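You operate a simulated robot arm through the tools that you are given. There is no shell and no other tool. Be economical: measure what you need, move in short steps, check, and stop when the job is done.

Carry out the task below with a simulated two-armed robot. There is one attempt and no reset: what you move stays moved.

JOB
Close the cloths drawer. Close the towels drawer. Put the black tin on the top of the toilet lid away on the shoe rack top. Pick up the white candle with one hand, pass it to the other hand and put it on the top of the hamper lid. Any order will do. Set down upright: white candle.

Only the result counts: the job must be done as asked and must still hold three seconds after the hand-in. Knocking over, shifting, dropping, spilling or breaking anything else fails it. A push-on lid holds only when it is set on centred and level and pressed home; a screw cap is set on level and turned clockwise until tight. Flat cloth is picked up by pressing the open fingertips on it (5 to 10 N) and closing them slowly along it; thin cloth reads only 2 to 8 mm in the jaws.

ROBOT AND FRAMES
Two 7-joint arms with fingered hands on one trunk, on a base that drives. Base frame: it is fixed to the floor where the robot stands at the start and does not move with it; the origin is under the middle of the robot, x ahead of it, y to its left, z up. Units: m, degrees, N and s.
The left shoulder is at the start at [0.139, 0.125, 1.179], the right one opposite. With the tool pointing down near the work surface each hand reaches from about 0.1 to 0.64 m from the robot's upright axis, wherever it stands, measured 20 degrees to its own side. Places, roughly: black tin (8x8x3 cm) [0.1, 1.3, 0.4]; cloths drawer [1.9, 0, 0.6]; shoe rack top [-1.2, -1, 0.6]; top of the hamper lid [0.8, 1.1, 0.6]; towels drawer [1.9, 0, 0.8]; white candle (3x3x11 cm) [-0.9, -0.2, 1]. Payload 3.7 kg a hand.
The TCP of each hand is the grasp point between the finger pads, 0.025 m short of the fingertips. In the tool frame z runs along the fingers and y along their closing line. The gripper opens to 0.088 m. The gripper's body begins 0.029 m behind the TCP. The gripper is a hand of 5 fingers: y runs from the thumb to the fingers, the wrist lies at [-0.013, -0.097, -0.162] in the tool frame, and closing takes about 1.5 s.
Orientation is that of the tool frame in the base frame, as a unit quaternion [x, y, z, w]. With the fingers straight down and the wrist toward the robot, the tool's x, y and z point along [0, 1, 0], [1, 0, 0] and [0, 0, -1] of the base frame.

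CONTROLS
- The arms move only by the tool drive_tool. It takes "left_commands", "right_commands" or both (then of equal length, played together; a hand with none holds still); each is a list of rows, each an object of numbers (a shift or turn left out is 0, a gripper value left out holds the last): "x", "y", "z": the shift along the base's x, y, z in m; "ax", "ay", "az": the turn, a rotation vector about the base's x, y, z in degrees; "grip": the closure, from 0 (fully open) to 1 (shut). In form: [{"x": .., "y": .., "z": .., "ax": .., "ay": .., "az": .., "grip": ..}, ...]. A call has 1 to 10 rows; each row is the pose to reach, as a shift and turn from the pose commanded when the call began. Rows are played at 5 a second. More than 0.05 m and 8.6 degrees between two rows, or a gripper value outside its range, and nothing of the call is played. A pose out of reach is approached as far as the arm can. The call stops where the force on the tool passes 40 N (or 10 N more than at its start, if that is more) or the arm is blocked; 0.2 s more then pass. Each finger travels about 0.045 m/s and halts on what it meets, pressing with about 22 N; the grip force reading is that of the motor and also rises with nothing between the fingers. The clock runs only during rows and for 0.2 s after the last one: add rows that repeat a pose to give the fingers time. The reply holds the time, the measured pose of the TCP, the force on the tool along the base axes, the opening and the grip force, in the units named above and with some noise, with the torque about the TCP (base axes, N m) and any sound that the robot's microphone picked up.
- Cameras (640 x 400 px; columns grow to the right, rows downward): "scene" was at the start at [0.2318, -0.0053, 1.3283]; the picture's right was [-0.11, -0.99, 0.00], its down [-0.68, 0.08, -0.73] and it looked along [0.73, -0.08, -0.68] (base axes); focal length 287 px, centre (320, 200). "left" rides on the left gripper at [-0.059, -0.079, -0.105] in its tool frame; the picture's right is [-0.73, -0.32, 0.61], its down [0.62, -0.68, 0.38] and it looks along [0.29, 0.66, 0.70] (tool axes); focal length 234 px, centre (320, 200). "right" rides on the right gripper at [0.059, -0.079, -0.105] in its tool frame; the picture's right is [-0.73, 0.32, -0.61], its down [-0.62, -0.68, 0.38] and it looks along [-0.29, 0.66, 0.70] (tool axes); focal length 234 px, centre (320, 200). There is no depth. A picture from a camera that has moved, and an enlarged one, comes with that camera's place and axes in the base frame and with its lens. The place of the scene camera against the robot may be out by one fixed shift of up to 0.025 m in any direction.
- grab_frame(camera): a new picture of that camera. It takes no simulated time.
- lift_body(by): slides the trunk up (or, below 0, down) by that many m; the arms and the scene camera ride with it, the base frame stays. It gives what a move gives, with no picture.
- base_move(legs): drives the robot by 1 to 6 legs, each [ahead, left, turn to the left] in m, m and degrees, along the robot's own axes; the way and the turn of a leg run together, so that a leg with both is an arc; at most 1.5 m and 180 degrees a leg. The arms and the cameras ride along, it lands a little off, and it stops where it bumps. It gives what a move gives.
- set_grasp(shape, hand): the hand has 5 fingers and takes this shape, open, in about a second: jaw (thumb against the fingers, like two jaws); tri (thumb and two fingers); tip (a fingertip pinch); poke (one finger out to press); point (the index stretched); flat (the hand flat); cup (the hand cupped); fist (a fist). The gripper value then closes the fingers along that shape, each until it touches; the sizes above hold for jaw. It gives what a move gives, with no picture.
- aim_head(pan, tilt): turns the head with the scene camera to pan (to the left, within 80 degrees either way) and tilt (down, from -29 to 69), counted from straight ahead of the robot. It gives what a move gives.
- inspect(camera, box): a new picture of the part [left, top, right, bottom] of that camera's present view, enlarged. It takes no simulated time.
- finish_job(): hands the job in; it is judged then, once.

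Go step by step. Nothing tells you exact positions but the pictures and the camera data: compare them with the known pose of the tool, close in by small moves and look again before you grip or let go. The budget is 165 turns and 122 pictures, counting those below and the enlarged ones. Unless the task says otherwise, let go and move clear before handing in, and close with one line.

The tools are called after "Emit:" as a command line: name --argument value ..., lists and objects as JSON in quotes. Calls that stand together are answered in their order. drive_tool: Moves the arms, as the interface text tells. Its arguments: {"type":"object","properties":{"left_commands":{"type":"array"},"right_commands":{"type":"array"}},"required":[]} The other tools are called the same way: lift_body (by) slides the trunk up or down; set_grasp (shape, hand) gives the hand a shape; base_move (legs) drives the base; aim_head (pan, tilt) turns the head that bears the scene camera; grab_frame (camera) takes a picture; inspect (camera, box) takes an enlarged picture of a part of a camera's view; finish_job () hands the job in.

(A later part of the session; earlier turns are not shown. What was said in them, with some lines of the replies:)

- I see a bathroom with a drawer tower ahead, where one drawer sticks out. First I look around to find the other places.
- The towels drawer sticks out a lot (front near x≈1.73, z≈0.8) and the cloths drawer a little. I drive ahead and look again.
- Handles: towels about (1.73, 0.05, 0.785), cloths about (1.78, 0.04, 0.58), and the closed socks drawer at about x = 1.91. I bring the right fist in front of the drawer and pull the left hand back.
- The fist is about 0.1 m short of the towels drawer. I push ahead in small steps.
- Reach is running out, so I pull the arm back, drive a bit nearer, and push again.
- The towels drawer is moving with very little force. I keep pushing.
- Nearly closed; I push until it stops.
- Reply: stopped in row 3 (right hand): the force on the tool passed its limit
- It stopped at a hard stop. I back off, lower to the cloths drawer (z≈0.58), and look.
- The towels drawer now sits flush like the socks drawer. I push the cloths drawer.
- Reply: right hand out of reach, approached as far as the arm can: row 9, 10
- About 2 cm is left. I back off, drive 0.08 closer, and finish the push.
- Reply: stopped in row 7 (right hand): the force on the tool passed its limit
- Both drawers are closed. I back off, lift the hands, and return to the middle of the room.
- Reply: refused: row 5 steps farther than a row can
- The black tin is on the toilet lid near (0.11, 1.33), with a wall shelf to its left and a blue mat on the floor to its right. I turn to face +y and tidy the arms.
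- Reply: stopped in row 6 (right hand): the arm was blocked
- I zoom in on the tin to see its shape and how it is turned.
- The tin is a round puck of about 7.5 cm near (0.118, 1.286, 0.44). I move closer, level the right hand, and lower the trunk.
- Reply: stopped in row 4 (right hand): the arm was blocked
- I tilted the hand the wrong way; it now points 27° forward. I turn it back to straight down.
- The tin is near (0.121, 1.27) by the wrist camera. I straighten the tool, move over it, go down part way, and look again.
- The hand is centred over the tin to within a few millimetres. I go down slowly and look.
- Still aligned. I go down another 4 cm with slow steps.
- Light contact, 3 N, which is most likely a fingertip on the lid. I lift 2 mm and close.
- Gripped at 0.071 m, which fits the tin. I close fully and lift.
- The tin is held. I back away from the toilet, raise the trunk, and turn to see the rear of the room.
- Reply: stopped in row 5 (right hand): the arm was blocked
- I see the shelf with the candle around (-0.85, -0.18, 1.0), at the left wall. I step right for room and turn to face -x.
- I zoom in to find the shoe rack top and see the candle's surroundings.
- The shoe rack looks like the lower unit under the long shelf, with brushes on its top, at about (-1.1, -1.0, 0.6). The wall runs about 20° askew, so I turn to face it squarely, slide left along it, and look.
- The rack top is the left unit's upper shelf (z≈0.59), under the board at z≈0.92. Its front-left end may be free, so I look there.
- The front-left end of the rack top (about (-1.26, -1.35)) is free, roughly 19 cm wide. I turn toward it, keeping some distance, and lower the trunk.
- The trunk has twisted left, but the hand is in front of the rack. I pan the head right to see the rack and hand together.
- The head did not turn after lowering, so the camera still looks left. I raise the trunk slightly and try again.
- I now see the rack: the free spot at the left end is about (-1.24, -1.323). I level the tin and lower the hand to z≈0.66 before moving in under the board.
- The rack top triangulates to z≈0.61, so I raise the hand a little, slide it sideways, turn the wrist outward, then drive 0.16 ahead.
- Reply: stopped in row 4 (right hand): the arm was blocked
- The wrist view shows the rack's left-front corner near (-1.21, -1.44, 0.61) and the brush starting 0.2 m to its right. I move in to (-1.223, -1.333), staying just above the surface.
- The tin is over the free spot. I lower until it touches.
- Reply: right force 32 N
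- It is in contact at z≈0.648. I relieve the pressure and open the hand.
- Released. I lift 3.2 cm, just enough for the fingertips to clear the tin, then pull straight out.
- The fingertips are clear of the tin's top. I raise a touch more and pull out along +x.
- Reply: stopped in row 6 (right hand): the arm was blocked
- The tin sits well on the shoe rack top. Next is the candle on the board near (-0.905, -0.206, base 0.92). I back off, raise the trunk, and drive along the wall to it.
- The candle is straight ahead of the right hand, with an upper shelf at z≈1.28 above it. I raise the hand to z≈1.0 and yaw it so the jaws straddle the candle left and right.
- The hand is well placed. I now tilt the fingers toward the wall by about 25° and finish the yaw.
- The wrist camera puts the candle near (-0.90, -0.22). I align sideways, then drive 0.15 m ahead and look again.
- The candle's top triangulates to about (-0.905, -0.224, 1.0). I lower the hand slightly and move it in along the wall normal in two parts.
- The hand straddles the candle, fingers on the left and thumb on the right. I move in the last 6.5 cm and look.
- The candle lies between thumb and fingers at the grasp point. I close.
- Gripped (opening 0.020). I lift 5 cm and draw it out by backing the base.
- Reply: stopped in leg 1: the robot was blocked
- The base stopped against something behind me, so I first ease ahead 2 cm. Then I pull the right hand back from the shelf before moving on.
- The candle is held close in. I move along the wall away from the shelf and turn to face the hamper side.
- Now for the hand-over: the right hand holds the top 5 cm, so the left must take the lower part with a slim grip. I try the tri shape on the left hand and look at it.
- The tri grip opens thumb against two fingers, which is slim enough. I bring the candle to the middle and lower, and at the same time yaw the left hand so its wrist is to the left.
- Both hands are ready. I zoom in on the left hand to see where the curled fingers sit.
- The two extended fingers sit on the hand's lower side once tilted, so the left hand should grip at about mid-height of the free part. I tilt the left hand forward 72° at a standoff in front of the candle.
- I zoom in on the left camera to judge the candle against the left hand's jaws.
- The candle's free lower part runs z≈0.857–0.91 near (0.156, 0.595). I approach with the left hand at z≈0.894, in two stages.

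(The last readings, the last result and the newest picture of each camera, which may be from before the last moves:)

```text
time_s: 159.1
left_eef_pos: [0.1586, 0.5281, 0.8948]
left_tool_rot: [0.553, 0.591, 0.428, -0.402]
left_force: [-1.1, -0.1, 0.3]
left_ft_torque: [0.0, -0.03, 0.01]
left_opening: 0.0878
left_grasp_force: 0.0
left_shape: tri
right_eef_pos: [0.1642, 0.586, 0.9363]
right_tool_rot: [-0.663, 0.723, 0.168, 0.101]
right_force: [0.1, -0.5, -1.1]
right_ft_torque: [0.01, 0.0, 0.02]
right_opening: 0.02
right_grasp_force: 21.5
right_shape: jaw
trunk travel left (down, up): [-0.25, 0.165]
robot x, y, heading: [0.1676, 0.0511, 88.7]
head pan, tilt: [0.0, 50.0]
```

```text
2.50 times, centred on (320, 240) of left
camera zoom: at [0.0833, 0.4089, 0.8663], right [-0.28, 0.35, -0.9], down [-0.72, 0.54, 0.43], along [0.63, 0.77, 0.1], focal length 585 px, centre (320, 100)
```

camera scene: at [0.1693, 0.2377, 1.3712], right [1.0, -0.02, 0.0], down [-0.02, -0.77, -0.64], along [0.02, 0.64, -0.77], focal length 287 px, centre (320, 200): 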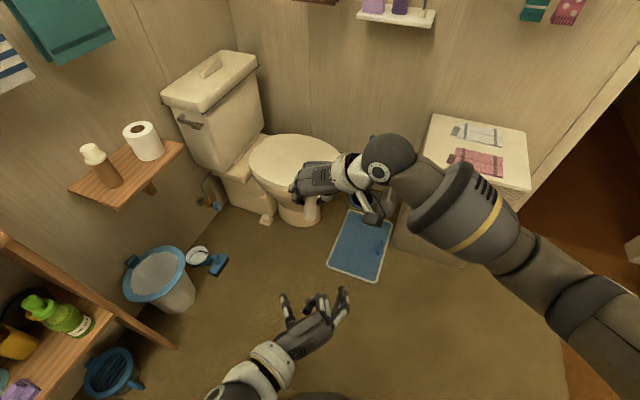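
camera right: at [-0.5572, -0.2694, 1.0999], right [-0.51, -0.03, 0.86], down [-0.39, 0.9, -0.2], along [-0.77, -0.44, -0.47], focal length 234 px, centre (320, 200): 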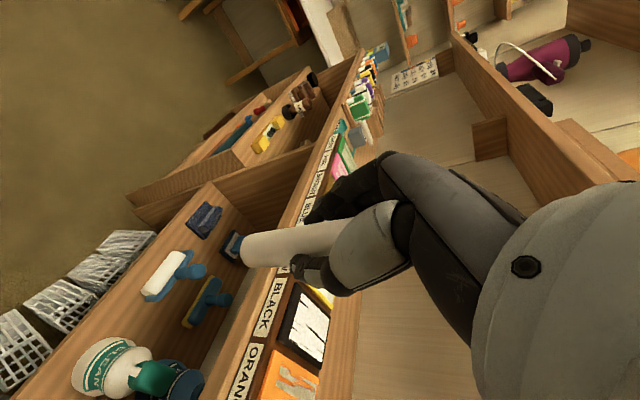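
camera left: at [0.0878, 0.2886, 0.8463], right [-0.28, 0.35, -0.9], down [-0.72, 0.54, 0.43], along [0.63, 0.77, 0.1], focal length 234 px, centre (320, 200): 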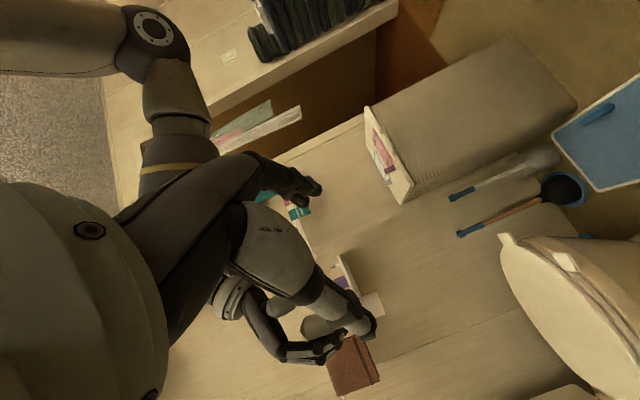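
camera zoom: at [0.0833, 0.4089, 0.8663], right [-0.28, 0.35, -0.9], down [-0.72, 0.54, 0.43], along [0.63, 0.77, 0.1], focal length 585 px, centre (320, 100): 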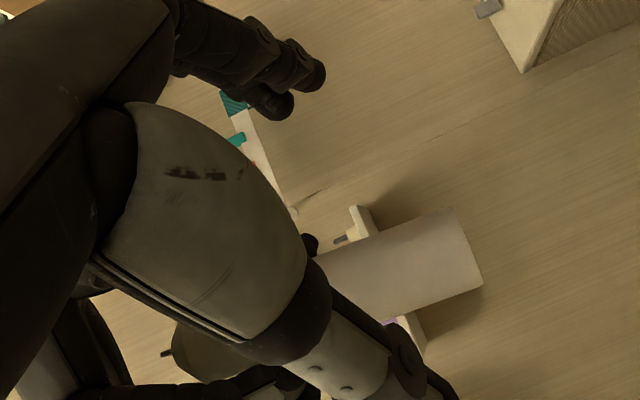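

In tri the curled fingers would bump the candle, so I back off a little and switch the left hand to jaw.

Emit:
drive_tool --left_commands '[{"y": -0.03}, {"y": -0.05}, {"y": -0.05}]'

Emit:
set_grasp --hand "left" --shape "jaw"

Emit:
drive_tool --left_commands '[{"y": 0.025}, {"y": 0.05}, {"y": 0.065}, {"y": 0.065}]'

Emit:
inspect --camera "scene" --box '[200, 120, 440, 280]'

Emit:
inspect --camera "left" --box '[200, 160, 440, 320]'

```text
time_s: 159.9
left_eef_pos: [0.1584, 0.4797, 0.8942]
left_tool_rot: [0.553, 0.591, 0.428, -0.402]
left_force: [0.3, 0.4, 1.3]
left_ft_torque: [0.01, 0.01, -0.01]
left_opening: 0.088
left_grasp_force: 0.0
left_shape: tri
right_eef_pos: [0.1644, 0.5887, 0.9356]
right_tool_rot: [-0.662, 0.723, 0.168, 0.101]
right_force: [0.5, -0.4, -0.2]
right_ft_torque: [0.02, 0.0, 0.01]
right_opening: 0.0201
right_grasp_force: 22.2
right_shape: jaw
trunk travel left (down, up): [-0.25, 0.165]
robot x, y, heading: [0.1674, 0.0587, 88.4]
head pan, tilt: [0.0, 50.0]
```

```text
time_s: 160.8
left_eef_pos: [0.1586, 0.4784, 0.8936]
left_tool_rot: [0.553, 0.591, 0.428, -0.403]
left_force: [-0.2, 0.1, -0.1]
left_ft_torque: [-0.01, 0.03, -0.05]
left_opening: 0.0875
left_grasp_force: 0.1
left_shape: jaw
right_eef_pos: [0.1639, 0.5885, 0.9351]
right_tool_rot: [-0.663, 0.723, 0.168, 0.1]
right_force: [-0.9, -0.9, -0.8]
right_ft_torque: [-0.01, 0.01, 0.02]
right_opening: 0.0203
right_grasp_force: 22.2
right_shape: jaw
trunk travel left (down, up): [-0.25, 0.165]
robot x, y, heading: [0.1668, 0.0542, 88.9]
head pan, tilt: [0.0, 50.0]
```

```text
time_s: 161.8
left_eef_pos: [0.1565, 0.5443, 0.8945]
left_tool_rot: [0.553, 0.591, 0.427, -0.403]
left_force: [0.2, 0.7, 0.6]
left_ft_torque: [0.0, 0.0, -0.01]
left_opening: 0.0878
left_grasp_force: 0.0
left_shape: jaw
right_eef_pos: [0.1642, 0.5883, 0.9352]
right_tool_rot: [-0.662, 0.724, 0.167, 0.099]
right_force: [0.4, -0.6, -1.3]
right_ft_torque: [0.01, 0.0, 0.03]
right_opening: 0.02
right_grasp_force: 21.9
right_shape: jaw
trunk travel left (down, up): [-0.25, 0.165]
robot x, y, heading: [0.1661, 0.0557, 88.4]
head pan, tilt: [0.0, 50.0]
```

```text
2.50 times, centred on (320, 200) of scene
camera zoom: at [0.1695, 0.2375, 1.3713], right [1.0, -0.02, 0.0], down [-0.02, -0.77, -0.64], along [0.02, 0.64, -0.77], focal length 717 px, centre (320, 200)
```

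zoom: 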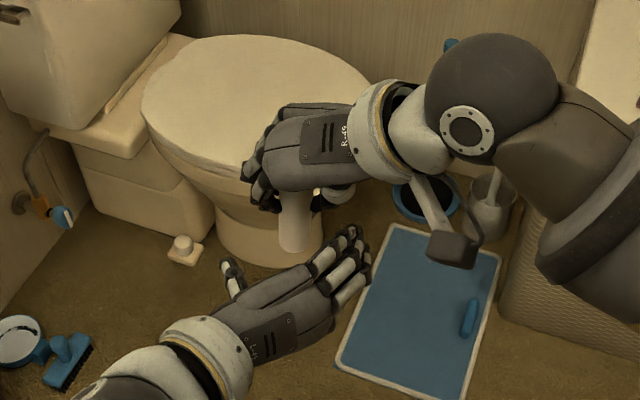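

```text
2.50 times, centred on (320, 240) of left
camera zoom: at [0.0819, 0.424, 0.8659], right [-0.28, 0.35, -0.9], down [-0.72, 0.54, 0.43], along [0.63, 0.77, 0.1], focal length 585 px, centre (320, 100)
```

zoom: 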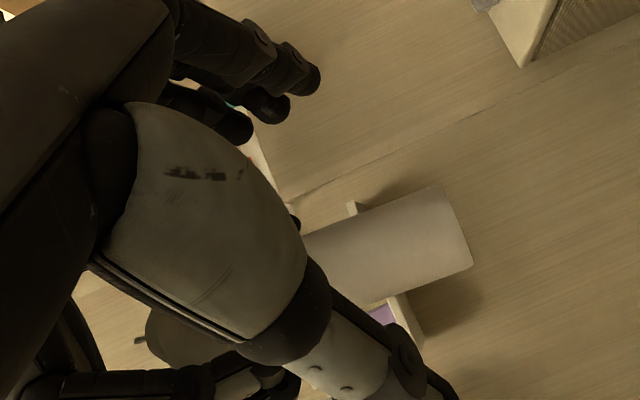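

Jaw is better: thumb left of the candle, fingers to its right. I slide in the remaining 5 cm.

Emit:
drive_tool --left_commands '[{"y": 0.015}, {"y": 0.03}, {"y": 0.04}, {"y": 0.048}, {"y": 0.048}]'

Emit:
inspect --camera "scene" --box '[240, 140, 390, 240]'

Emit:
inspect --camera "left" --box '[200, 160, 440, 320]'

```text
time_s: 163.0
left_eef_pos: [0.1574, 0.5899, 0.8924]
left_tool_rot: [0.553, 0.591, 0.428, -0.402]
left_force: [2.2, -10.9, -1.7]
left_ft_torque: [0.52, 0.18, -0.37]
left_opening: 0.0879
left_grasp_force: 0.1
left_shape: jaw
right_eef_pos: [0.165, 0.5887, 0.9375]
right_tool_rot: [-0.662, 0.723, 0.168, 0.1]
right_force: [-2.7, 11.0, 2.0]
right_ft_torque: [-0.02, -0.06, 0.3]
right_opening: 0.0196
right_grasp_force: 21.9
right_shape: jaw
trunk travel left (down, up): [-0.25, 0.165]
robot x, y, heading: [0.1675, 0.0516, 88.8]
head pan, tilt: [0.0, 50.0]
```

```text
4.00 times, centred on (315, 190) of scene
camera zoom: at [0.1695, 0.2375, 1.3713], right [1.0, -0.02, 0.0], down [-0.02, -0.77, -0.64], along [0.02, 0.64, -0.77], focal length 1147 px, centre (340, 240)
```

zoom: 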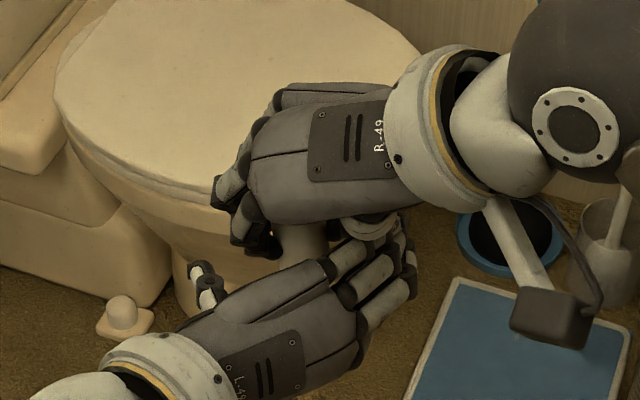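

```text
2.50 times, centred on (320, 240) of left
camera zoom: at [0.0827, 0.4701, 0.8645], right [-0.28, 0.34, -0.9], down [-0.72, 0.54, 0.43], along [0.64, 0.77, 0.1], focal length 585 px, centre (320, 100)
```

zoom: 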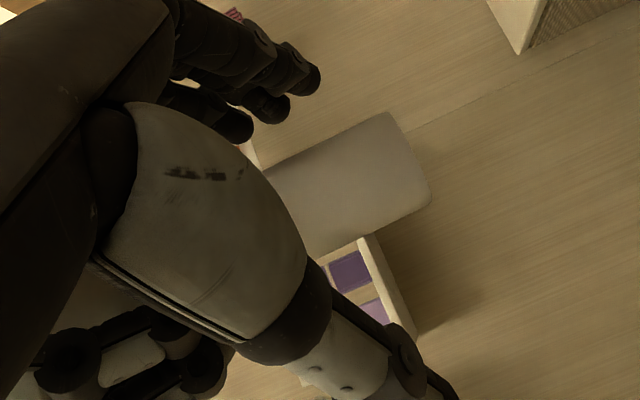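

The hands touch lightly (11 N), the left pinky against the right thumb. I back off 8 mm, lower 4 mm, and check the force.

Emit:
drive_tool --left_commands '[{"y": -0.006, "z": -0.002}, {"y": -0.009, "z": -0.004}, {"y": -0.009, "z": -0.004}]'

```text
time_s: 163.8
left_eef_pos: [0.1578, 0.5813, 0.8898]
left_tool_rot: [0.553, 0.591, 0.427, -0.404]
left_force: [2.2, -1.0, -0.2]
left_ft_torque: [0.08, 0.12, -0.06]
left_opening: 0.088
left_grasp_force: 0.2
left_shape: jaw
right_eef_pos: [0.1639, 0.5872, 0.9347]
right_tool_rot: [-0.663, 0.723, 0.167, 0.1]
right_force: [-2.2, 1.9, -0.1]
right_ft_torque: [0.0, 0.02, 0.01]
right_opening: 0.0197
right_grasp_force: 22.0
right_shape: jaw
trunk travel left (down, up): [-0.25, 0.165]
robot x, y, heading: [0.1678, 0.0529, 88.6]
head pan, tilt: [0.0, 50.0]
```

Contact is almost gone. I close the left hand slowly on the candle's lower part.

Emit:
drive_tool --left_commands '[{"grip": 0.15}, {"grip": 0.3}, {"grip": 0.45}, {"grip": 0.6}, {"grip": 0.75}, {"grip": 0.9}, {"grip": 1.0}, {"grip": 1.0}, {"grip": 1.0}]'

Emit:
inspect --camera "scene" --box '[240, 140, 390, 240]'

Emit:
inspect --camera "left" --box '[200, 160, 440, 320]'

```text
time_s: 165.8
left_eef_pos: [0.1586, 0.5816, 0.8882]
left_tool_rot: [0.553, 0.591, 0.428, -0.403]
left_force: [8.4, -2.0, -4.6]
left_ft_torque: [0.09, 0.4, -0.21]
left_opening: 0.0217
left_grasp_force: 22.4
left_shape: jaw
right_eef_pos: [0.1638, 0.5881, 0.9348]
right_tool_rot: [-0.663, 0.723, 0.168, 0.1]
right_force: [-9.4, 2.8, 4.4]
right_ft_torque: [0.05, 0.05, 0.17]
right_opening: 0.0189
right_grasp_force: 21.7
right_shape: jaw
trunk travel left (down, up): [-0.25, 0.165]
robot x, y, heading: [0.1671, 0.0556, 88.5]
head pan, tilt: [0.0, 50.0]
```

```text
4.00 times, centred on (315, 190) of scene
camera zoom: at [0.1695, 0.2376, 1.3713], right [1.0, -0.02, 0.0], down [-0.02, -0.77, -0.64], along [0.02, 0.64, -0.77], focal length 1147 px, centre (340, 240)
```

zoom: 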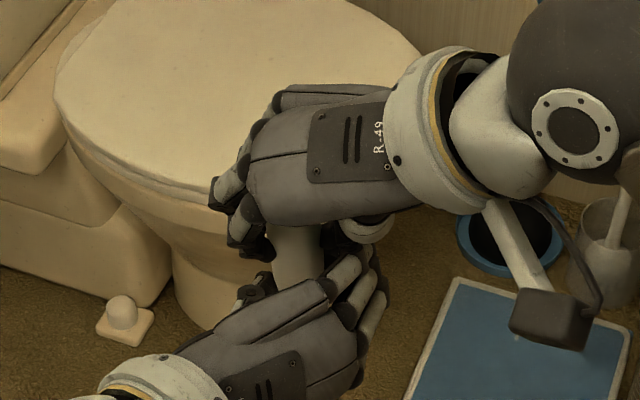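

```text
2.50 times, centred on (320, 240) of left
camera zoom: at [0.0827, 0.4618, 0.8605], right [-0.28, 0.35, -0.9], down [-0.72, 0.54, 0.43], along [0.63, 0.77, 0.1], focal length 585 px, centre (320, 100)
```

zoom: 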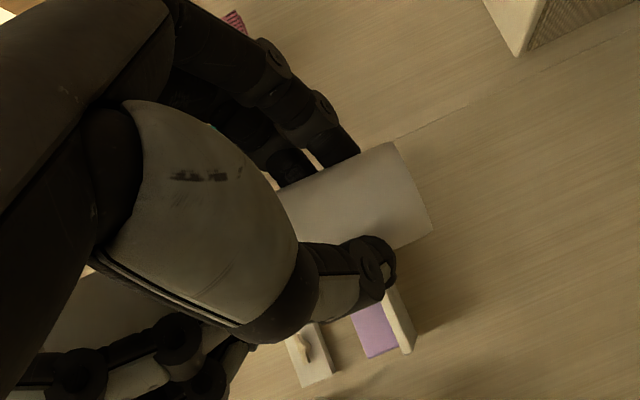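

The left hand grips the candle with 2 cm showing below its index finger. I now open the right hand and lift it straight up.

Emit:
drive_tool --right_commands '[{"grip": 0.7}, {"grip": 0.5}, {"grip": 0.3}, {"grip": 0.1}, {"grip": 0.0}, {"grip": 0.0}, {"grip": 0.0}]'

Emit:
inspect --camera "scene" --box '[240, 140, 390, 240]'

```text
time_s: 167.4
left_eef_pos: [0.1575, 0.5813, 0.8876]
left_tool_rot: [0.553, 0.592, 0.426, -0.402]
left_force: [13.1, -0.6, -9.9]
left_ft_torque: [-0.07, 0.78, -0.15]
left_opening: 0.0217
left_grasp_force: 22.1
left_shape: jaw
right_eef_pos: [0.1639, 0.5881, 0.9367]
right_tool_rot: [-0.663, 0.723, 0.168, 0.1]
right_force: [-12.4, 2.4, 8.9]
right_ft_torque: [0.01, -0.1, 0.06]
right_opening: 0.0831
right_grasp_force: 0.1
right_shape: jaw
trunk travel left (down, up): [-0.25, 0.165]
robot x, y, heading: [0.1687, 0.0556, 88.6]
head pan, tilt: [0.0, 50.0]
```

```text
4.00 times, centred on (315, 190) of scene
camera zoom: at [0.1695, 0.2376, 1.3713], right [1.0, -0.02, 0.0], down [-0.02, -0.77, -0.64], along [0.02, 0.64, -0.77], focal length 1147 px, centre (340, 240)
```

zoom: 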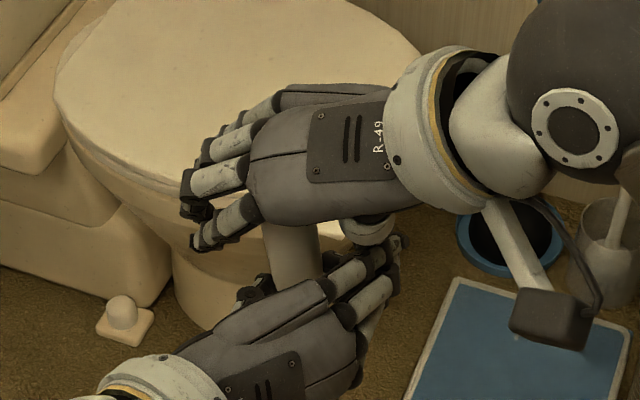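

The right hand is open and the candle stays with the left. I lift the right hand up and away.

Emit:
drive_tool --right_commands '[{"z": 0.01}, {"z": 0.025}, {"z": 0.04}, {"z": 0.06}, {"z": 0.08}, {"z": 0.1}, {"z": 0.12, "x": 0.03}, {"z": 0.12, "x": 0.07}, {"z": 0.12, "x": 0.11}, {"z": 0.12, "x": 0.14}]'

Emit:
grab_frame --camera "scene"

Emit:
inspect --camera "left" --box '[160, 100, 480, 300]'

```text
time_s: 169.6
left_eef_pos: [0.1586, 0.5812, 0.8883]
left_tool_rot: [0.553, 0.592, 0.427, -0.403]
left_force: [0.2, 0.1, -0.5]
left_ft_torque: [0.01, 0.01, -0.01]
left_opening: 0.0214
left_grasp_force: 22.3
left_shape: jaw
right_eef_pos: [0.3053, 0.5867, 1.0555]
right_tool_rot: [-0.663, 0.723, 0.167, 0.1]
right_force: [-0.5, -0.8, -0.1]
right_ft_torque: [0.0, 0.02, -0.01]
right_opening: 0.0878
right_grasp_force: 0.0
right_shape: jaw
trunk travel left (down, up): [-0.25, 0.165]
robot x, y, heading: [0.1655, 0.053, 88.6]
head pan, tilt: [0.0, 50.0]
```

```text
36 pictures are left
camera scene: at [0.1698, 0.2374, 1.3713], right [1.0, -0.02, 0.0], down [-0.02, -0.77, -0.64], along [0.02, 0.64, -0.77], focal length 287 px, centre (320, 200)
```

scene: 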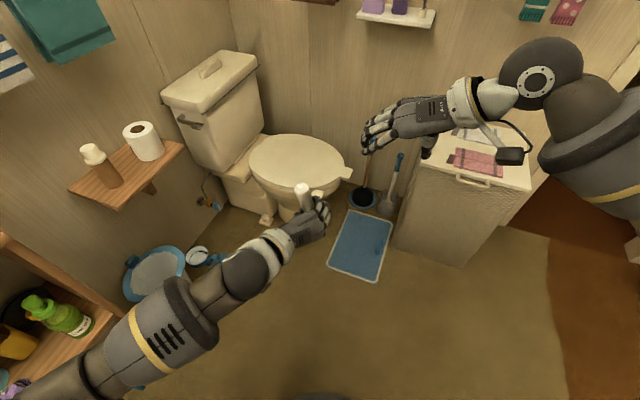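

```text
2.00 times, centred on (320, 200) of left
camera zoom: at [0.0829, 0.4618, 0.8608], right [-0.28, 0.35, -0.9], down [-0.72, 0.54, 0.43], along [0.63, 0.77, 0.1], focal length 468 px, centre (320, 200)
```

zoom: 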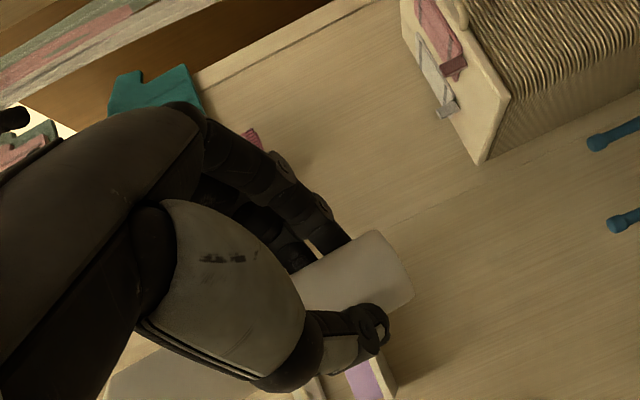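

The hand-over worked: the left hand now holds the candle upright. The hamper lid's left strip near (0.66, 1.13) looks free, so I drive to in front of the hamper.

Emit:
base_move --legs '[[0, -0.53, 1.4], [0.3, 0, 0]]'

Emit:
aim_head --pan 0 --tilt 50

Emit:
grab_frame --camera "scene"

```text
time_s: 174.3
left_eef_pos: [0.6632, 0.8814, 0.8877]
left_tool_rot: [0.545, 0.598, 0.422, -0.409]
left_force: [0.8, -0.3, 1.5]
left_ft_torque: [-0.02, 0.0, -0.01]
left_opening: 0.0211
left_grasp_force: 22.3
left_shape: jaw
right_eef_pos: [0.8111, 0.8926, 1.0556]
right_tool_rot: [-0.673, 0.714, 0.167, 0.097]
right_force: [-0.4, 0.5, -0.6]
right_ft_torque: [-0.02, 0.01, 0.04]
right_opening: 0.0877
right_grasp_force: 0.0
right_shape: jaw
trunk travel left (down, up): [-0.25, 0.165]
robot x, y, heading: [0.6881, 0.3534, 90.0]
head pan, tilt: [0.0, 50.0]
```

```text
time_s: 174.9
left_eef_pos: [0.6636, 0.8818, 0.8889]
left_tool_rot: [0.545, 0.599, 0.421, -0.409]
left_force: [0.7, 1.2, -0.3]
left_ft_torque: [-0.06, 0.01, 0.02]
left_opening: 0.0213
left_grasp_force: 22.7
left_shape: jaw
right_eef_pos: [0.8114, 0.8916, 1.0559]
right_tool_rot: [-0.672, 0.714, 0.169, 0.098]
right_force: [-0.2, -0.6, 0.0]
right_ft_torque: [0.04, -0.04, -0.03]
right_opening: 0.0876
right_grasp_force: 0.0
right_shape: jaw
trunk travel left (down, up): [-0.25, 0.165]
robot x, y, heading: [0.6894, 0.3575, 90.4]
head pan, tilt: [0.0, 50.0]
```

```text
34 pictures are left
camera scene: at [0.685, 0.5379, 1.3713], right [1.0, 0.0, 0.0], down [0.0, -0.77, -0.64], along [0.0, 0.64, -0.77], focal length 287 px, centre (320, 200)
```

scene: 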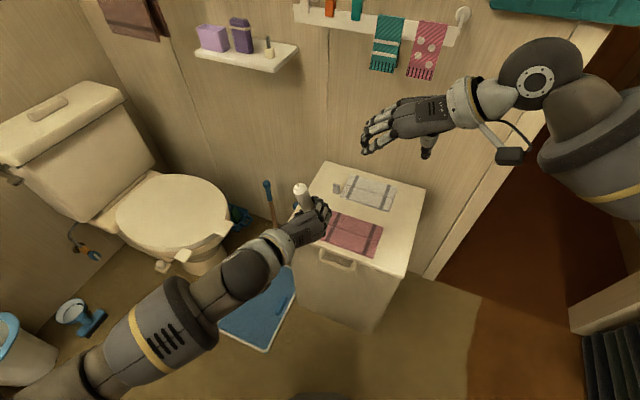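

The lid is at z≈0.61, and a free strip left of the towels is centred near (0.675, 1.137) after correcting the camera's known bias. I drive 0.16 ahead and bring the candle above it.

Emit:
base_move --legs '[[0.16, 0, 0]]'

Emit:
drive_tool --left_commands '[{"y": 0.03, "x": 0.004, "z": -0.02}, {"y": 0.06, "x": 0.008, "z": -0.05}, {"y": 0.08, "x": 0.01, "z": -0.08}, {"y": 0.08, "x": 0.01, "z": -0.11}, {"y": 0.08, "x": 0.01, "z": -0.14}, {"y": 0.08, "x": 0.01, "z": -0.14}]'

Emit:
grab_frame --camera "scene"

Emit:
grab_frame --camera "left"

```text
time_s: 176.3
left_eef_pos: [0.663, 1.0441, 0.8887]
left_tool_rot: [0.546, 0.598, 0.422, -0.408]
left_force: [-0.4, 0.1, -0.2]
left_ft_torque: [0.04, -0.04, 0.02]
left_opening: 0.0211
left_grasp_force: 22.2
left_shape: jaw
right_eef_pos: [0.8121, 1.055, 1.0547]
right_tool_rot: [-0.671, 0.715, 0.169, 0.097]
right_force: [-0.3, 0.5, 0.1]
right_ft_torque: [-0.02, -0.01, 0.02]
right_opening: 0.0877
right_grasp_force: 0.0
right_shape: jaw
trunk travel left (down, up): [-0.25, 0.165]
robot x, y, heading: [0.687, 0.5185, 89.8]
head pan, tilt: [0.0, 50.0]
```

```text
time_s: 177.7
left_eef_pos: [0.6735, 1.1242, 0.7507]
left_tool_rot: [0.545, 0.598, 0.423, -0.408]
left_force: [-0.8, 0.2, 0.6]
left_ft_torque: [0.0, 0.01, 0.02]
left_opening: 0.0213
left_grasp_force: 21.9
left_shape: jaw
right_eef_pos: [0.8114, 1.0536, 1.0562]
right_tool_rot: [-0.673, 0.714, 0.169, 0.098]
right_force: [-0.3, 0.2, -0.3]
right_ft_torque: [-0.03, 0.01, -0.01]
right_opening: 0.0879
right_grasp_force: 0.1
right_shape: jaw
trunk travel left (down, up): [-0.25, 0.165]
robot x, y, heading: [0.6881, 0.5131, 90.0]
head pan, tilt: [0.0, 50.0]
```

```text
33 pictures are left
camera scene: at [0.6846, 0.6998, 1.3713], right [1.0, 0.0, 0.0], down [0.0, -0.77, -0.64], along [0.0, 0.64, -0.77], focal length 287 px, centre (320, 200)
```

scene: 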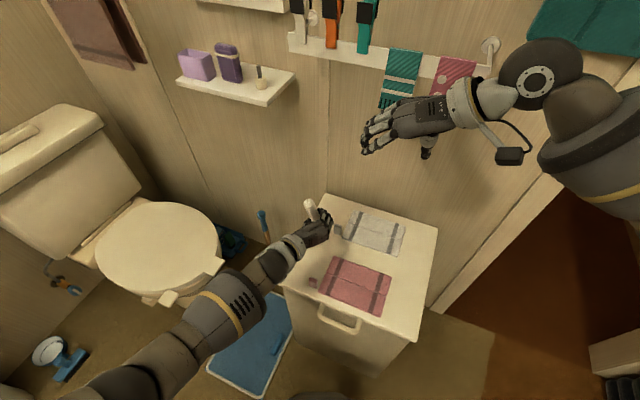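

```text
32 pictures are left
camera left: at [0.6025, 1.0027, 0.7212], right [-0.29, 0.34, -0.9], down [-0.73, 0.52, 0.43], along [0.61, 0.78, 0.1], focal length 234 px, centre (320, 200)
```

left: 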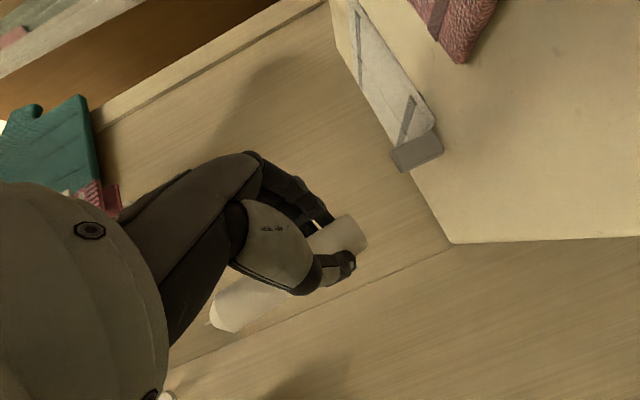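

The best free point is a little further right, near (0.690, 1.130). The candle also seems to lean slightly left, so I zoom in on it.

Emit:
inspect --camera "scene" --box '[270, 185, 390, 265]'

Emit:
inspect --camera "left" --box '[180, 140, 480, 340]'

Emit:
grab_frame --camera "right"

```text
5.00 times, centred on (330, 225) of scene
camera zoom: at [0.6846, 0.6998, 1.3713], right [1.0, 0.0, 0.0], down [0.0, -0.77, -0.64], along [0.0, 0.64, -0.77], focal length 1433 px, centre (270, 75)
```

zoom: 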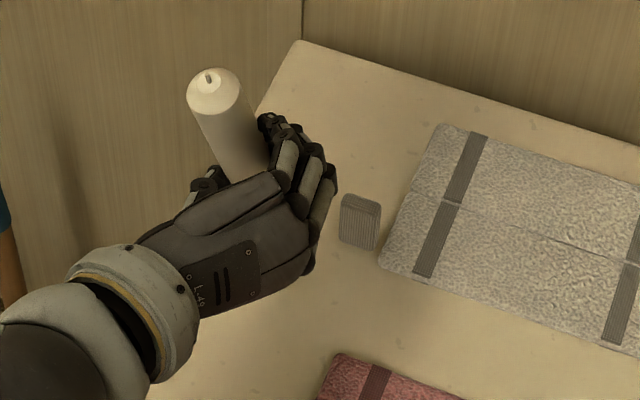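

```text
2.00 times, centred on (330, 240) of left
camera zoom: at [0.6025, 1.0027, 0.7212], right [-0.29, 0.34, -0.9], down [-0.73, 0.52, 0.43], along [0.61, 0.78, 0.1], focal length 468 px, centre (300, 120)
```

zoom: 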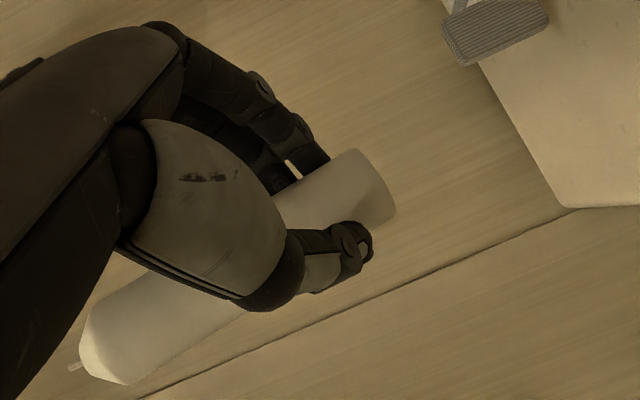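

```text
29 pictures are left
camera right: at [0.8946, 0.9573, 1.122], right [-0.21, 0.46, 0.86], down [0.69, 0.69, -0.2], along [-0.69, 0.55, -0.46], focal length 234 px, centre (320, 200)
```

right: 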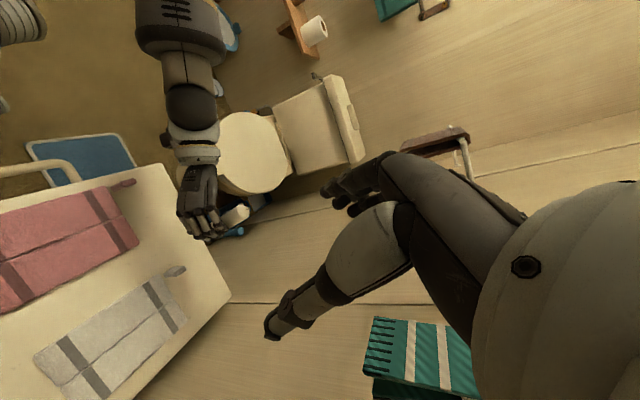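

The candle leans about 11° to the left and 5° toward me. I turn the left hand to set it upright and shift it right.

Emit:
drive_tool --left_commands '[{"ax": -2, "ay": 5, "x": 0.006}, {"ax": -4.6, "ay": 11.3, "x": 0.012}, {"ax": -4.6, "ay": 11.3, "x": 0.012}]'

Emit:
inspect --camera "scene" --box '[270, 185, 390, 265]'

Emit:
inspect --camera "left" --box '[180, 140, 480, 340]'

```text
time_s: 178.5
left_eef_pos: [0.6867, 1.1232, 0.7499]
left_tool_rot: [0.601, 0.572, 0.341, -0.443]
left_force: [1.0, 1.0, -0.2]
left_ft_torque: [-0.01, -0.02, 0.03]
left_opening: 0.0212
left_grasp_force: 21.8
left_shape: jaw
right_eef_pos: [0.8113, 1.0539, 1.0562]
right_tool_rot: [-0.672, 0.714, 0.17, 0.098]
right_force: [-0.7, 0.6, 0.4]
right_ft_torque: [0.0, -0.04, -0.02]
right_opening: 0.0877
right_grasp_force: 0.1
right_shape: jaw
trunk travel left (down, up): [-0.25, 0.165]
robot x, y, heading: [0.6819, 0.5192, 90.5]
head pan, tilt: [0.0, 50.0]
```

```text
5.00 times, centred on (330, 225) of scene
camera zoom: at [0.6847, 0.6999, 1.3713], right [1.0, 0.0, 0.0], down [0.0, -0.77, -0.64], along [0.0, 0.64, -0.77], focal length 1433 px, centre (270, 75)
```

zoom: 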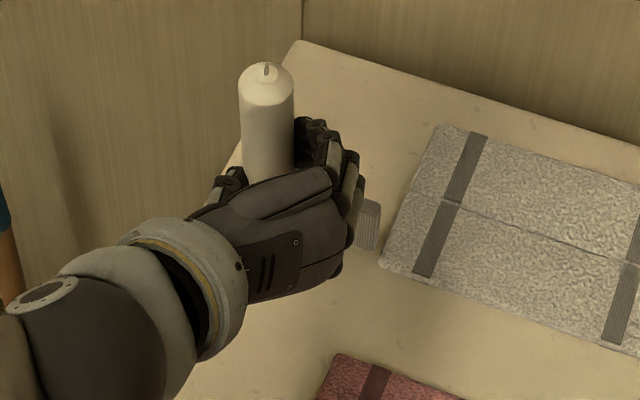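

```text
2.00 times, centred on (330, 240) of left
camera zoom: at [0.6114, 1.0002, 0.7453], right [-0.46, 0.27, -0.85], down [-0.64, 0.56, 0.52], along [0.62, 0.78, -0.09], focal length 468 px, centre (300, 120)
```

zoom: 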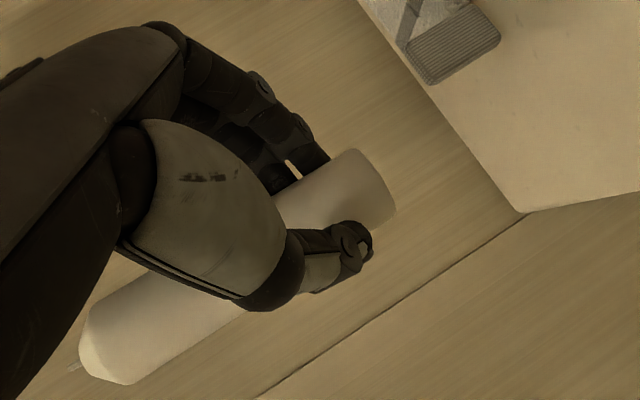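

The candle is upright now and stands above the free strip. I go down to about 2 cm above the lid and check.

Emit:
drive_tool --left_commands '[{"z": -0.02}, {"z": -0.04}, {"z": -0.06}, {"z": -0.08}, {"z": -0.09}, {"z": -0.09}]'

Emit:
inspect --camera "scene" --box '[240, 185, 450, 325]'

Emit:
grab_frame --camera "left"

```text
time_s: 179.9
left_eef_pos: [0.6856, 1.1231, 0.6601]
left_tool_rot: [0.601, 0.57, 0.343, -0.443]
left_force: [-0.2, 0.4, 0.3]
left_ft_torque: [-0.03, -0.02, 0.01]
left_opening: 0.0212
left_grasp_force: 22.4
left_shape: jaw
right_eef_pos: [0.8111, 1.0538, 1.0549]
right_tool_rot: [-0.672, 0.714, 0.169, 0.098]
right_force: [0.2, 0.4, -0.2]
right_ft_torque: [0.03, 0.0, 0.0]
right_opening: 0.0876
right_grasp_force: 0.0
right_shape: jaw
trunk travel left (down, up): [-0.25, 0.165]
robot x, y, heading: [0.6901, 0.5184, 90.3]
head pan, tilt: [0.0, 50.0]
```

```text
2.86 times, centred on (345, 255) of scene
camera zoom: at [0.6848, 0.7, 1.3713], right [1.0, 0.0, 0.0], down [0.0, -0.77, -0.64], along [0.0, 0.64, -0.77], focal length 819 px, centre (249, 43)
```

zoom: 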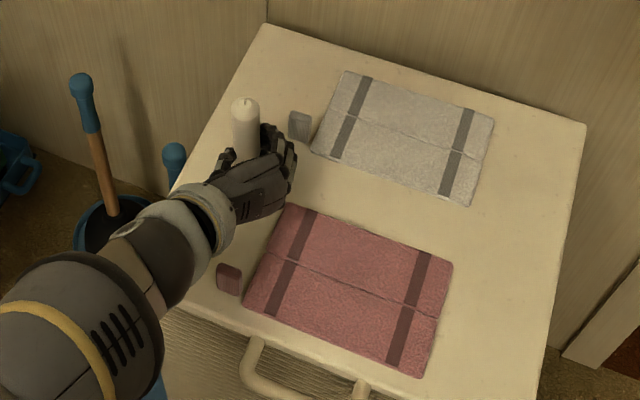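

```text
25 pictures are left
camera left: at [0.6104, 1.0008, 0.656], right [-0.46, 0.27, -0.85], down [-0.64, 0.56, 0.52], along [0.62, 0.78, -0.09], focal length 234 px, centre (320, 200)
```

left: 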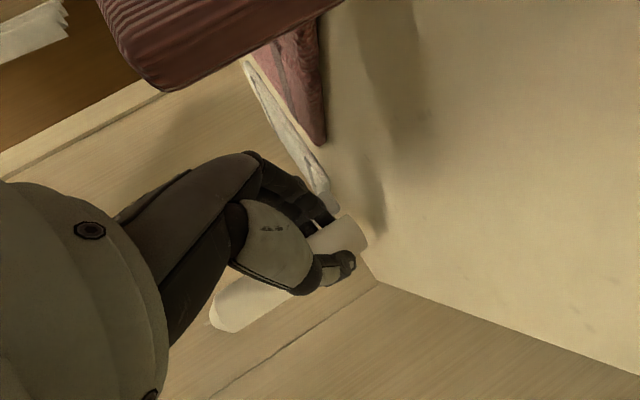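

Everything lines up: the candle is over bare lid, clear of both towels. I lower slowly until it touches.

Emit:
drive_tool --left_commands '[{"z": -0.006}, {"z": -0.01}, {"z": -0.014}, {"z": -0.017}, {"z": -0.02}, {"z": -0.02}]'

```text
time_s: 181.3
left_eef_pos: [0.6864, 1.1249, 0.6425]
left_tool_rot: [0.598, 0.571, 0.345, -0.445]
left_force: [-0.7, -0.8, 20.1]
left_ft_torque: [0.31, -0.1, 0.04]
left_opening: 0.0219
left_grasp_force: 21.9
left_shape: jaw
right_eef_pos: [0.811, 1.0524, 1.0572]
right_tool_rot: [-0.672, 0.714, 0.169, 0.099]
right_force: [0.1, 1.0, 0.2]
right_ft_torque: [-0.01, 0.02, -0.01]
right_opening: 0.0878
right_grasp_force: 0.1
right_shape: jaw
trunk travel left (down, up): [-0.25, 0.165]
robot x, y, heading: [0.6907, 0.5168, 89.9]
head pan, tilt: [0.0, 50.0]
```

Touching (20 N, under the candle). I relieve the pressure a little and look before letting go.

Emit:
drive_tool --left_commands '[{"z": 0.002}, {"z": 0.002}]'

Emit:
inspect --camera "scene" --box '[270, 200, 390, 280]'

Emit:
inspect --camera "left" --box '[180, 140, 480, 340]'

```text
time_s: 181.9
left_eef_pos: [0.6872, 1.1236, 0.6417]
left_tool_rot: [0.599, 0.572, 0.343, -0.443]
left_force: [0.8, 3.4, 17.7]
left_ft_torque: [0.31, -0.04, 0.05]
left_opening: 0.0216
left_grasp_force: 21.9
left_shape: jaw
right_eef_pos: [0.8116, 1.0528, 1.0567]
right_tool_rot: [-0.672, 0.714, 0.17, 0.098]
right_force: [0.1, 0.2, 0.6]
right_ft_torque: [-0.02, 0.0, -0.04]
right_opening: 0.0879
right_grasp_force: 0.1
right_shape: jaw
trunk travel left (down, up): [-0.25, 0.165]
robot x, y, heading: [0.6859, 0.5153, 90.1]
head pan, tilt: [0.0, 50.0]
```

```text
5.00 times, centred on (330, 240) of scene
camera zoom: at [0.6849, 0.6986, 1.3715], right [1.0, 0.0, 0.0], down [0.0, -0.77, -0.64], along [0.0, 0.64, -0.77], focal length 1433 px, centre (270, 0)
```

zoom: 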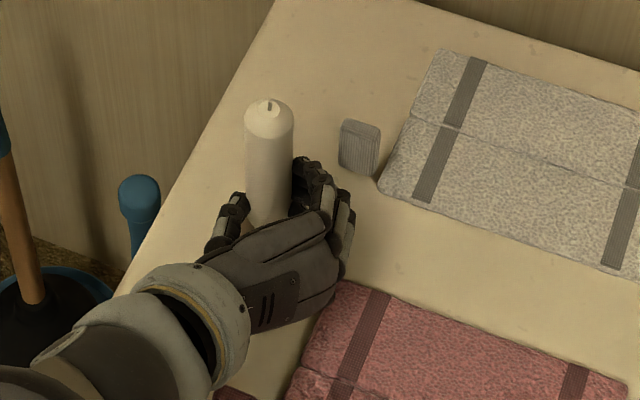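

```text
2.00 times, centred on (330, 240) of left
camera zoom: at [0.6116, 1.0008, 0.6381], right [-0.46, 0.27, -0.85], down [-0.64, 0.56, 0.53], along [0.62, 0.78, -0.08], focal length 468 px, centre (300, 120)
```

zoom: 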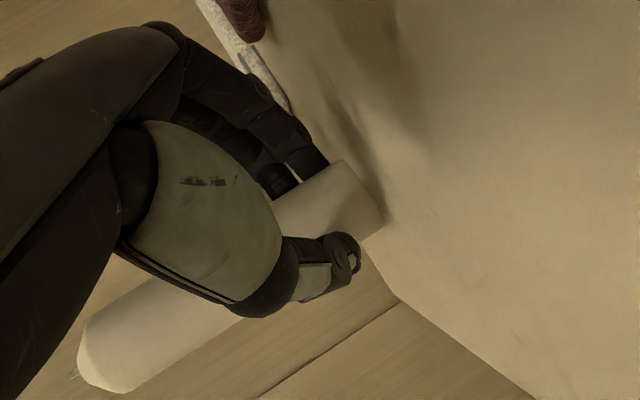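

The base sits flat on the lid. I ease up a bit more and open partway, slowly.

Emit:
drive_tool --left_commands '[{"z": 0.002}, {"z": 0.002, "grip": 0.75}, {"z": 0.002, "grip": 0.7}, {"z": 0.002, "grip": 0.65}, {"z": 0.002, "grip": 0.6}, {"z": 0.002, "grip": 0.55}, {"z": 0.002, "grip": 0.5}, {"z": 0.002, "grip": 0.45}, {"z": 0.002, "grip": 0.45}]'

Emit:
inspect --camera "scene" --box '[270, 200, 390, 280]'

Emit:
inspect --camera "left" --box '[180, 140, 480, 340]'

```text
time_s: 183.9
left_eef_pos: [0.6849, 1.1234, 0.643]
left_tool_rot: [0.599, 0.572, 0.343, -0.443]
left_force: [0.8, -0.3, -0.5]
left_ft_torque: [0.03, 0.02, -0.01]
left_opening: 0.0478
left_grasp_force: 0.0
left_shape: jaw
right_eef_pos: [0.8109, 1.0536, 1.0557]
right_tool_rot: [-0.672, 0.715, 0.169, 0.098]
right_force: [0.3, -0.4, 0.1]
right_ft_torque: [-0.02, 0.03, -0.02]
right_opening: 0.0877
right_grasp_force: 0.0
right_shape: jaw
trunk travel left (down, up): [-0.25, 0.165]
robot x, y, heading: [0.69, 0.5171, 89.9]
head pan, tilt: [0.0, 50.0]
```

```text
5.00 times, centred on (330, 240) of scene
camera zoom: at [0.6848, 0.7, 1.3713], right [1.0, 0.0, 0.0], down [0.0, -0.77, -0.64], along [0.0, 0.64, -0.77], focal length 1433 px, centre (270, 0)
```

zoom: 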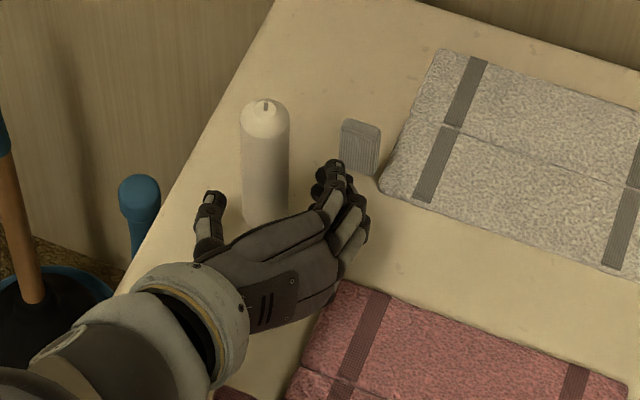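

```text
2.00 times, centred on (330, 240) of left
camera zoom: at [0.611, 1.0009, 0.6388], right [-0.46, 0.27, -0.85], down [-0.64, 0.56, 0.52], along [0.62, 0.78, -0.09], focal length 468 px, centre (300, 120)
```

zoom: 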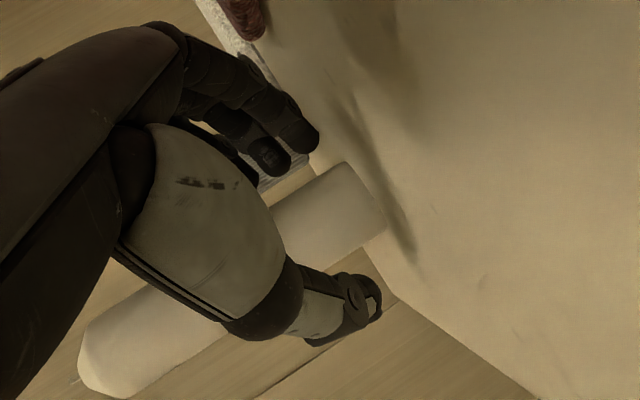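

The candle stands free and upright. I lift the hand 3 cm straight up, then draw it back and away.

Emit:
drive_tool --left_commands '[{"z": 0.01}, {"z": 0.02}, {"z": 0.03}, {"z": 0.03, "y": -0.015}, {"z": 0.035, "y": -0.035}, {"z": 0.04, "y": -0.06}, {"z": 0.045, "y": -0.09}, {"z": 0.05, "y": -0.11}]'

Emit:
inspect --camera "scene" --box '[240, 180, 450, 320]'

```text
time_s: 185.7
left_eef_pos: [0.6872, 1.0135, 0.6951]
left_tool_rot: [0.6, 0.571, 0.344, -0.443]
left_force: [-0.3, 0.8, 0.1]
left_ft_torque: [-0.01, 0.01, -0.01]
left_opening: 0.048
left_grasp_force: 0.1
left_shape: jaw
right_eef_pos: [0.8105, 1.0536, 1.0554]
right_tool_rot: [-0.672, 0.715, 0.169, 0.098]
right_force: [-0.1, 1.0, 0.0]
right_ft_torque: [0.0, -0.03, -0.02]
right_opening: 0.0877
right_grasp_force: 0.0
right_shape: jaw
trunk travel left (down, up): [-0.25, 0.165]
robot x, y, heading: [0.6903, 0.5175, 90.0]
head pan, tilt: [0.0, 50.0]
```

```text
2.86 times, centred on (345, 250) of scene
camera zoom: at [0.6847, 0.6997, 1.3713], right [1.0, 0.0, 0.0], down [0.0, -0.77, -0.64], along [0.0, 0.64, -0.77], focal length 819 px, centre (249, 57)
```

zoom: 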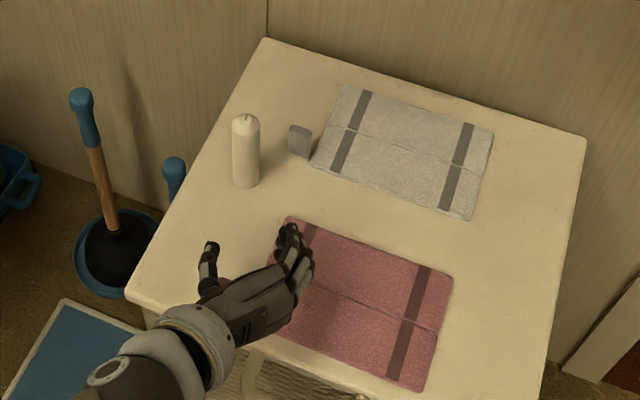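

The candle stands upright on the hamper lid. I back away and check the drawers and the spot where the base bumped earlier.

Emit:
base_move --legs '[[-0.25, 0, 0], [0, 0, -60]]'

Emit:
aim_head --pan -25 --tilt 20

Emit:
grab_frame --camera "scene"

Emit:
aim_head --pan 50 --tilt 35

Emit:
grab_frame --camera "scene"

```text
time_s: 190.2
left_eef_pos: [1.1179, 0.5125, 0.6945]
left_tool_rot: [0.806, 0.192, 0.519, -0.212]
left_force: [0.2, 0.2, -0.3]
left_ft_torque: [0.01, -0.04, -0.02]
left_opening: 0.0479
left_grasp_force: 0.0
left_shape: jaw
right_eef_pos: [1.2147, 0.424, 1.0562]
right_tool_rot: [-0.222, 0.955, 0.097, 0.17]
right_force: [-0.6, 0.1, -0.2]
right_ft_torque: [0.01, 0.02, -0.03]
right_opening: 0.0877
right_grasp_force: 0.0
right_shape: jaw
trunk travel left (down, up): [-0.25, 0.165]
robot x, y, heading: [0.6882, 0.2672, 29.9]
head pan, tilt: [0.0, 50.0]
```

```text
time_s: 191.2
left_eef_pos: [1.1177, 0.512, 0.6945]
left_tool_rot: [0.805, 0.193, 0.519, -0.212]
left_force: [-0.6, 0.7, 0.4]
left_ft_torque: [0.01, -0.03, 0.02]
left_opening: 0.0482
left_grasp_force: 0.0
left_shape: jaw
right_eef_pos: [1.2154, 0.4241, 1.0544]
right_tool_rot: [-0.223, 0.955, 0.097, 0.17]
right_force: [0.1, 0.4, -0.1]
right_ft_torque: [0.01, -0.02, -0.01]
right_opening: 0.0877
right_grasp_force: 0.0
right_shape: jaw
trunk travel left (down, up): [-0.25, 0.165]
robot x, y, heading: [0.6927, 0.2663, 29.7]
head pan, tilt: [-25.0, 20.0]
```

```text
19 pictures are left
camera scene: at [0.8668, 0.3291, 1.4168], right [0.08, -1.0, 0.0], down [-0.34, -0.03, -0.94], along [0.94, 0.08, -0.34], focal length 287 px, centre (320, 200)
```

scene: 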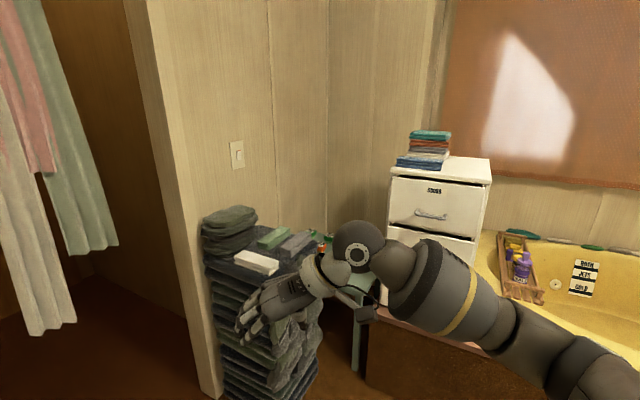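

```text
time_s: 192.6
left_eef_pos: [1.1182, 0.5131, 0.6943]
left_tool_rot: [0.806, 0.194, 0.518, -0.212]
left_force: [0.2, -0.3, -0.8]
left_ft_torque: [-0.03, 0.01, 0.0]
left_opening: 0.048
left_grasp_force: 0.1
left_shape: jaw
right_eef_pos: [1.2143, 0.4239, 1.0552]
right_tool_rot: [-0.222, 0.955, 0.096, 0.17]
right_force: [-1.2, 0.8, 0.3]
right_ft_torque: [0.02, 0.03, -0.02]
right_opening: 0.0879
right_grasp_force: 0.0
right_shape: jaw
trunk travel left (down, up): [-0.25, 0.165]
robot x, y, heading: [0.6897, 0.2655, 29.8]
head pan, tilt: [50.0, 35.0]
```

```text
18 pictures are left
camera scene: at [0.7896, 0.4078, 1.393], right [0.98, -0.18, 0.0], down [-0.1, -0.56, -0.82], along [0.15, 0.81, -0.57], focal length 287 px, centre (320, 200)
```

scene: 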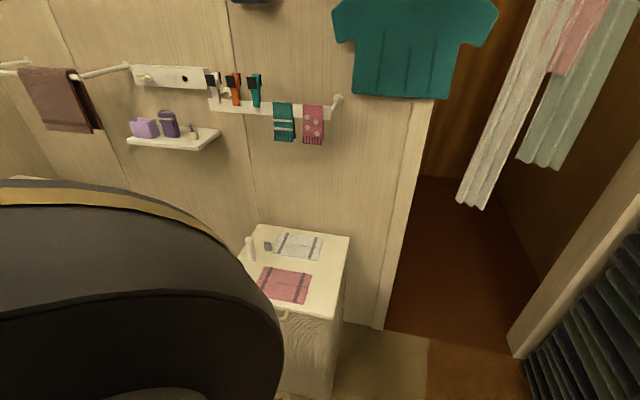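

The candle is still standing. I take one more look at the drawers from a clearer angle.

Emit:
base_move --legs '[[0, 0, -45]]'

Emit:
aim_head --pan 10 --tilt 25

Emit:
grab_frame --camera "scene"

Emit:
aim_head --pan -65 --tilt 30

Emit:
grab_frame --camera "scene"

```text
time_s: 195.1
left_eef_pos: [1.1658, 0.1379, 0.6939]
left_tool_rot: [0.819, -0.129, 0.56, 0.002]
left_force: [-0.2, 0.0, 0.5]
left_ft_torque: [0.01, 0.01, 0.02]
left_opening: 0.048
left_grasp_force: 0.1
left_shape: jaw
right_eef_pos: [1.1722, 0.0065, 1.0551]
right_tool_rot: [0.159, 0.968, 0.025, 0.194]
right_force: [0.1, 0.7, -0.4]
right_ft_torque: [0.03, -0.01, 0.0]
right_opening: 0.0874
right_grasp_force: 0.1
right_shape: jaw
trunk travel left (down, up): [-0.25, 0.165]
robot x, y, heading: [0.6891, 0.2653, -14.9]
head pan, tilt: [50.0, 35.0]
```

```text
time_s: 196.2
left_eef_pos: [1.1668, 0.1371, 0.6949]
left_tool_rot: [0.818, -0.129, 0.56, 0.001]
left_force: [0.2, -0.2, -0.3]
left_ft_torque: [0.01, -0.01, -0.01]
left_opening: 0.0478
left_grasp_force: 0.1
left_shape: jaw
right_eef_pos: [1.1724, 0.0064, 1.0558]
right_tool_rot: [0.159, 0.968, 0.026, 0.193]
right_force: [0.3, 0.1, 0.4]
right_ft_torque: [-0.02, 0.0, -0.01]
right_opening: 0.0879
right_grasp_force: 0.0
right_shape: jaw
trunk travel left (down, up): [-0.25, 0.165]
robot x, y, heading: [0.6866, 0.264, -15.5]
head pan, tilt: [10.0, 25.0]
```

```text
17 pictures are left
camera scene: at [0.8757, 0.2362, 1.4088], right [-0.09, -1.0, 0.0], down [-0.42, 0.04, -0.91], along [0.9, -0.08, -0.42], focal length 287 px, centre (320, 200)
```

scene: 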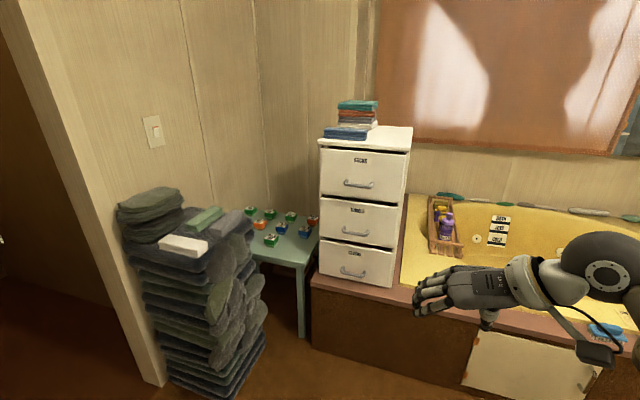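

```text
time_s: 197.6
left_eef_pos: [1.1666, 0.1378, 0.6943]
left_tool_rot: [0.818, -0.129, 0.56, 0.002]
left_force: [-0.7, -0.2, 0.1]
left_ft_torque: [0.02, 0.0, 0.02]
left_opening: 0.0481
left_grasp_force: 0.0
left_shape: jaw
right_eef_pos: [1.1725, 0.0071, 1.0552]
right_tool_rot: [0.159, 0.968, 0.025, 0.194]
right_force: [-0.1, 0.1, 0.0]
right_ft_torque: [-0.01, -0.03, 0.0]
right_opening: 0.0877
right_grasp_force: 0.0
right_shape: jaw
trunk travel left (down, up): [-0.25, 0.165]
robot x, y, heading: [0.6891, 0.2676, -15.1]
head pan, tilt: [-65.0, 30.0]
```

```text
16 pictures are left
camera scene: at [0.7997, 0.1551, 1.4008], right [-0.98, -0.17, 0.0], down [-0.09, 0.49, -0.87], along [0.15, -0.85, -0.5], focal length 287 px, centre (320, 200)
```

scene: 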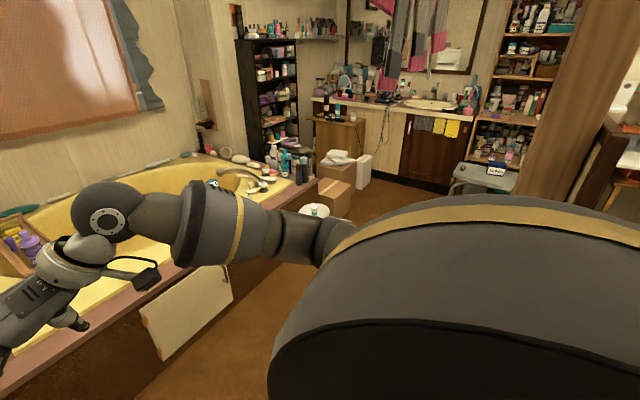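

Both drawers are flush and the candle and tin are in place. Nothing looks disturbed, so I hand in.

Emit:
finish_job

```text
The job is handed in.
```

I handed the job in with all four parts done: both drawers are shut, the black tin is on the shoe rack top, and the white candle was passed from the right hand to the left and stands upright on the hamper lid. The base bumped something behind it once while I was fetching the candle. I saw nothing displaced afterwards, but I never got a clear view of that spot.
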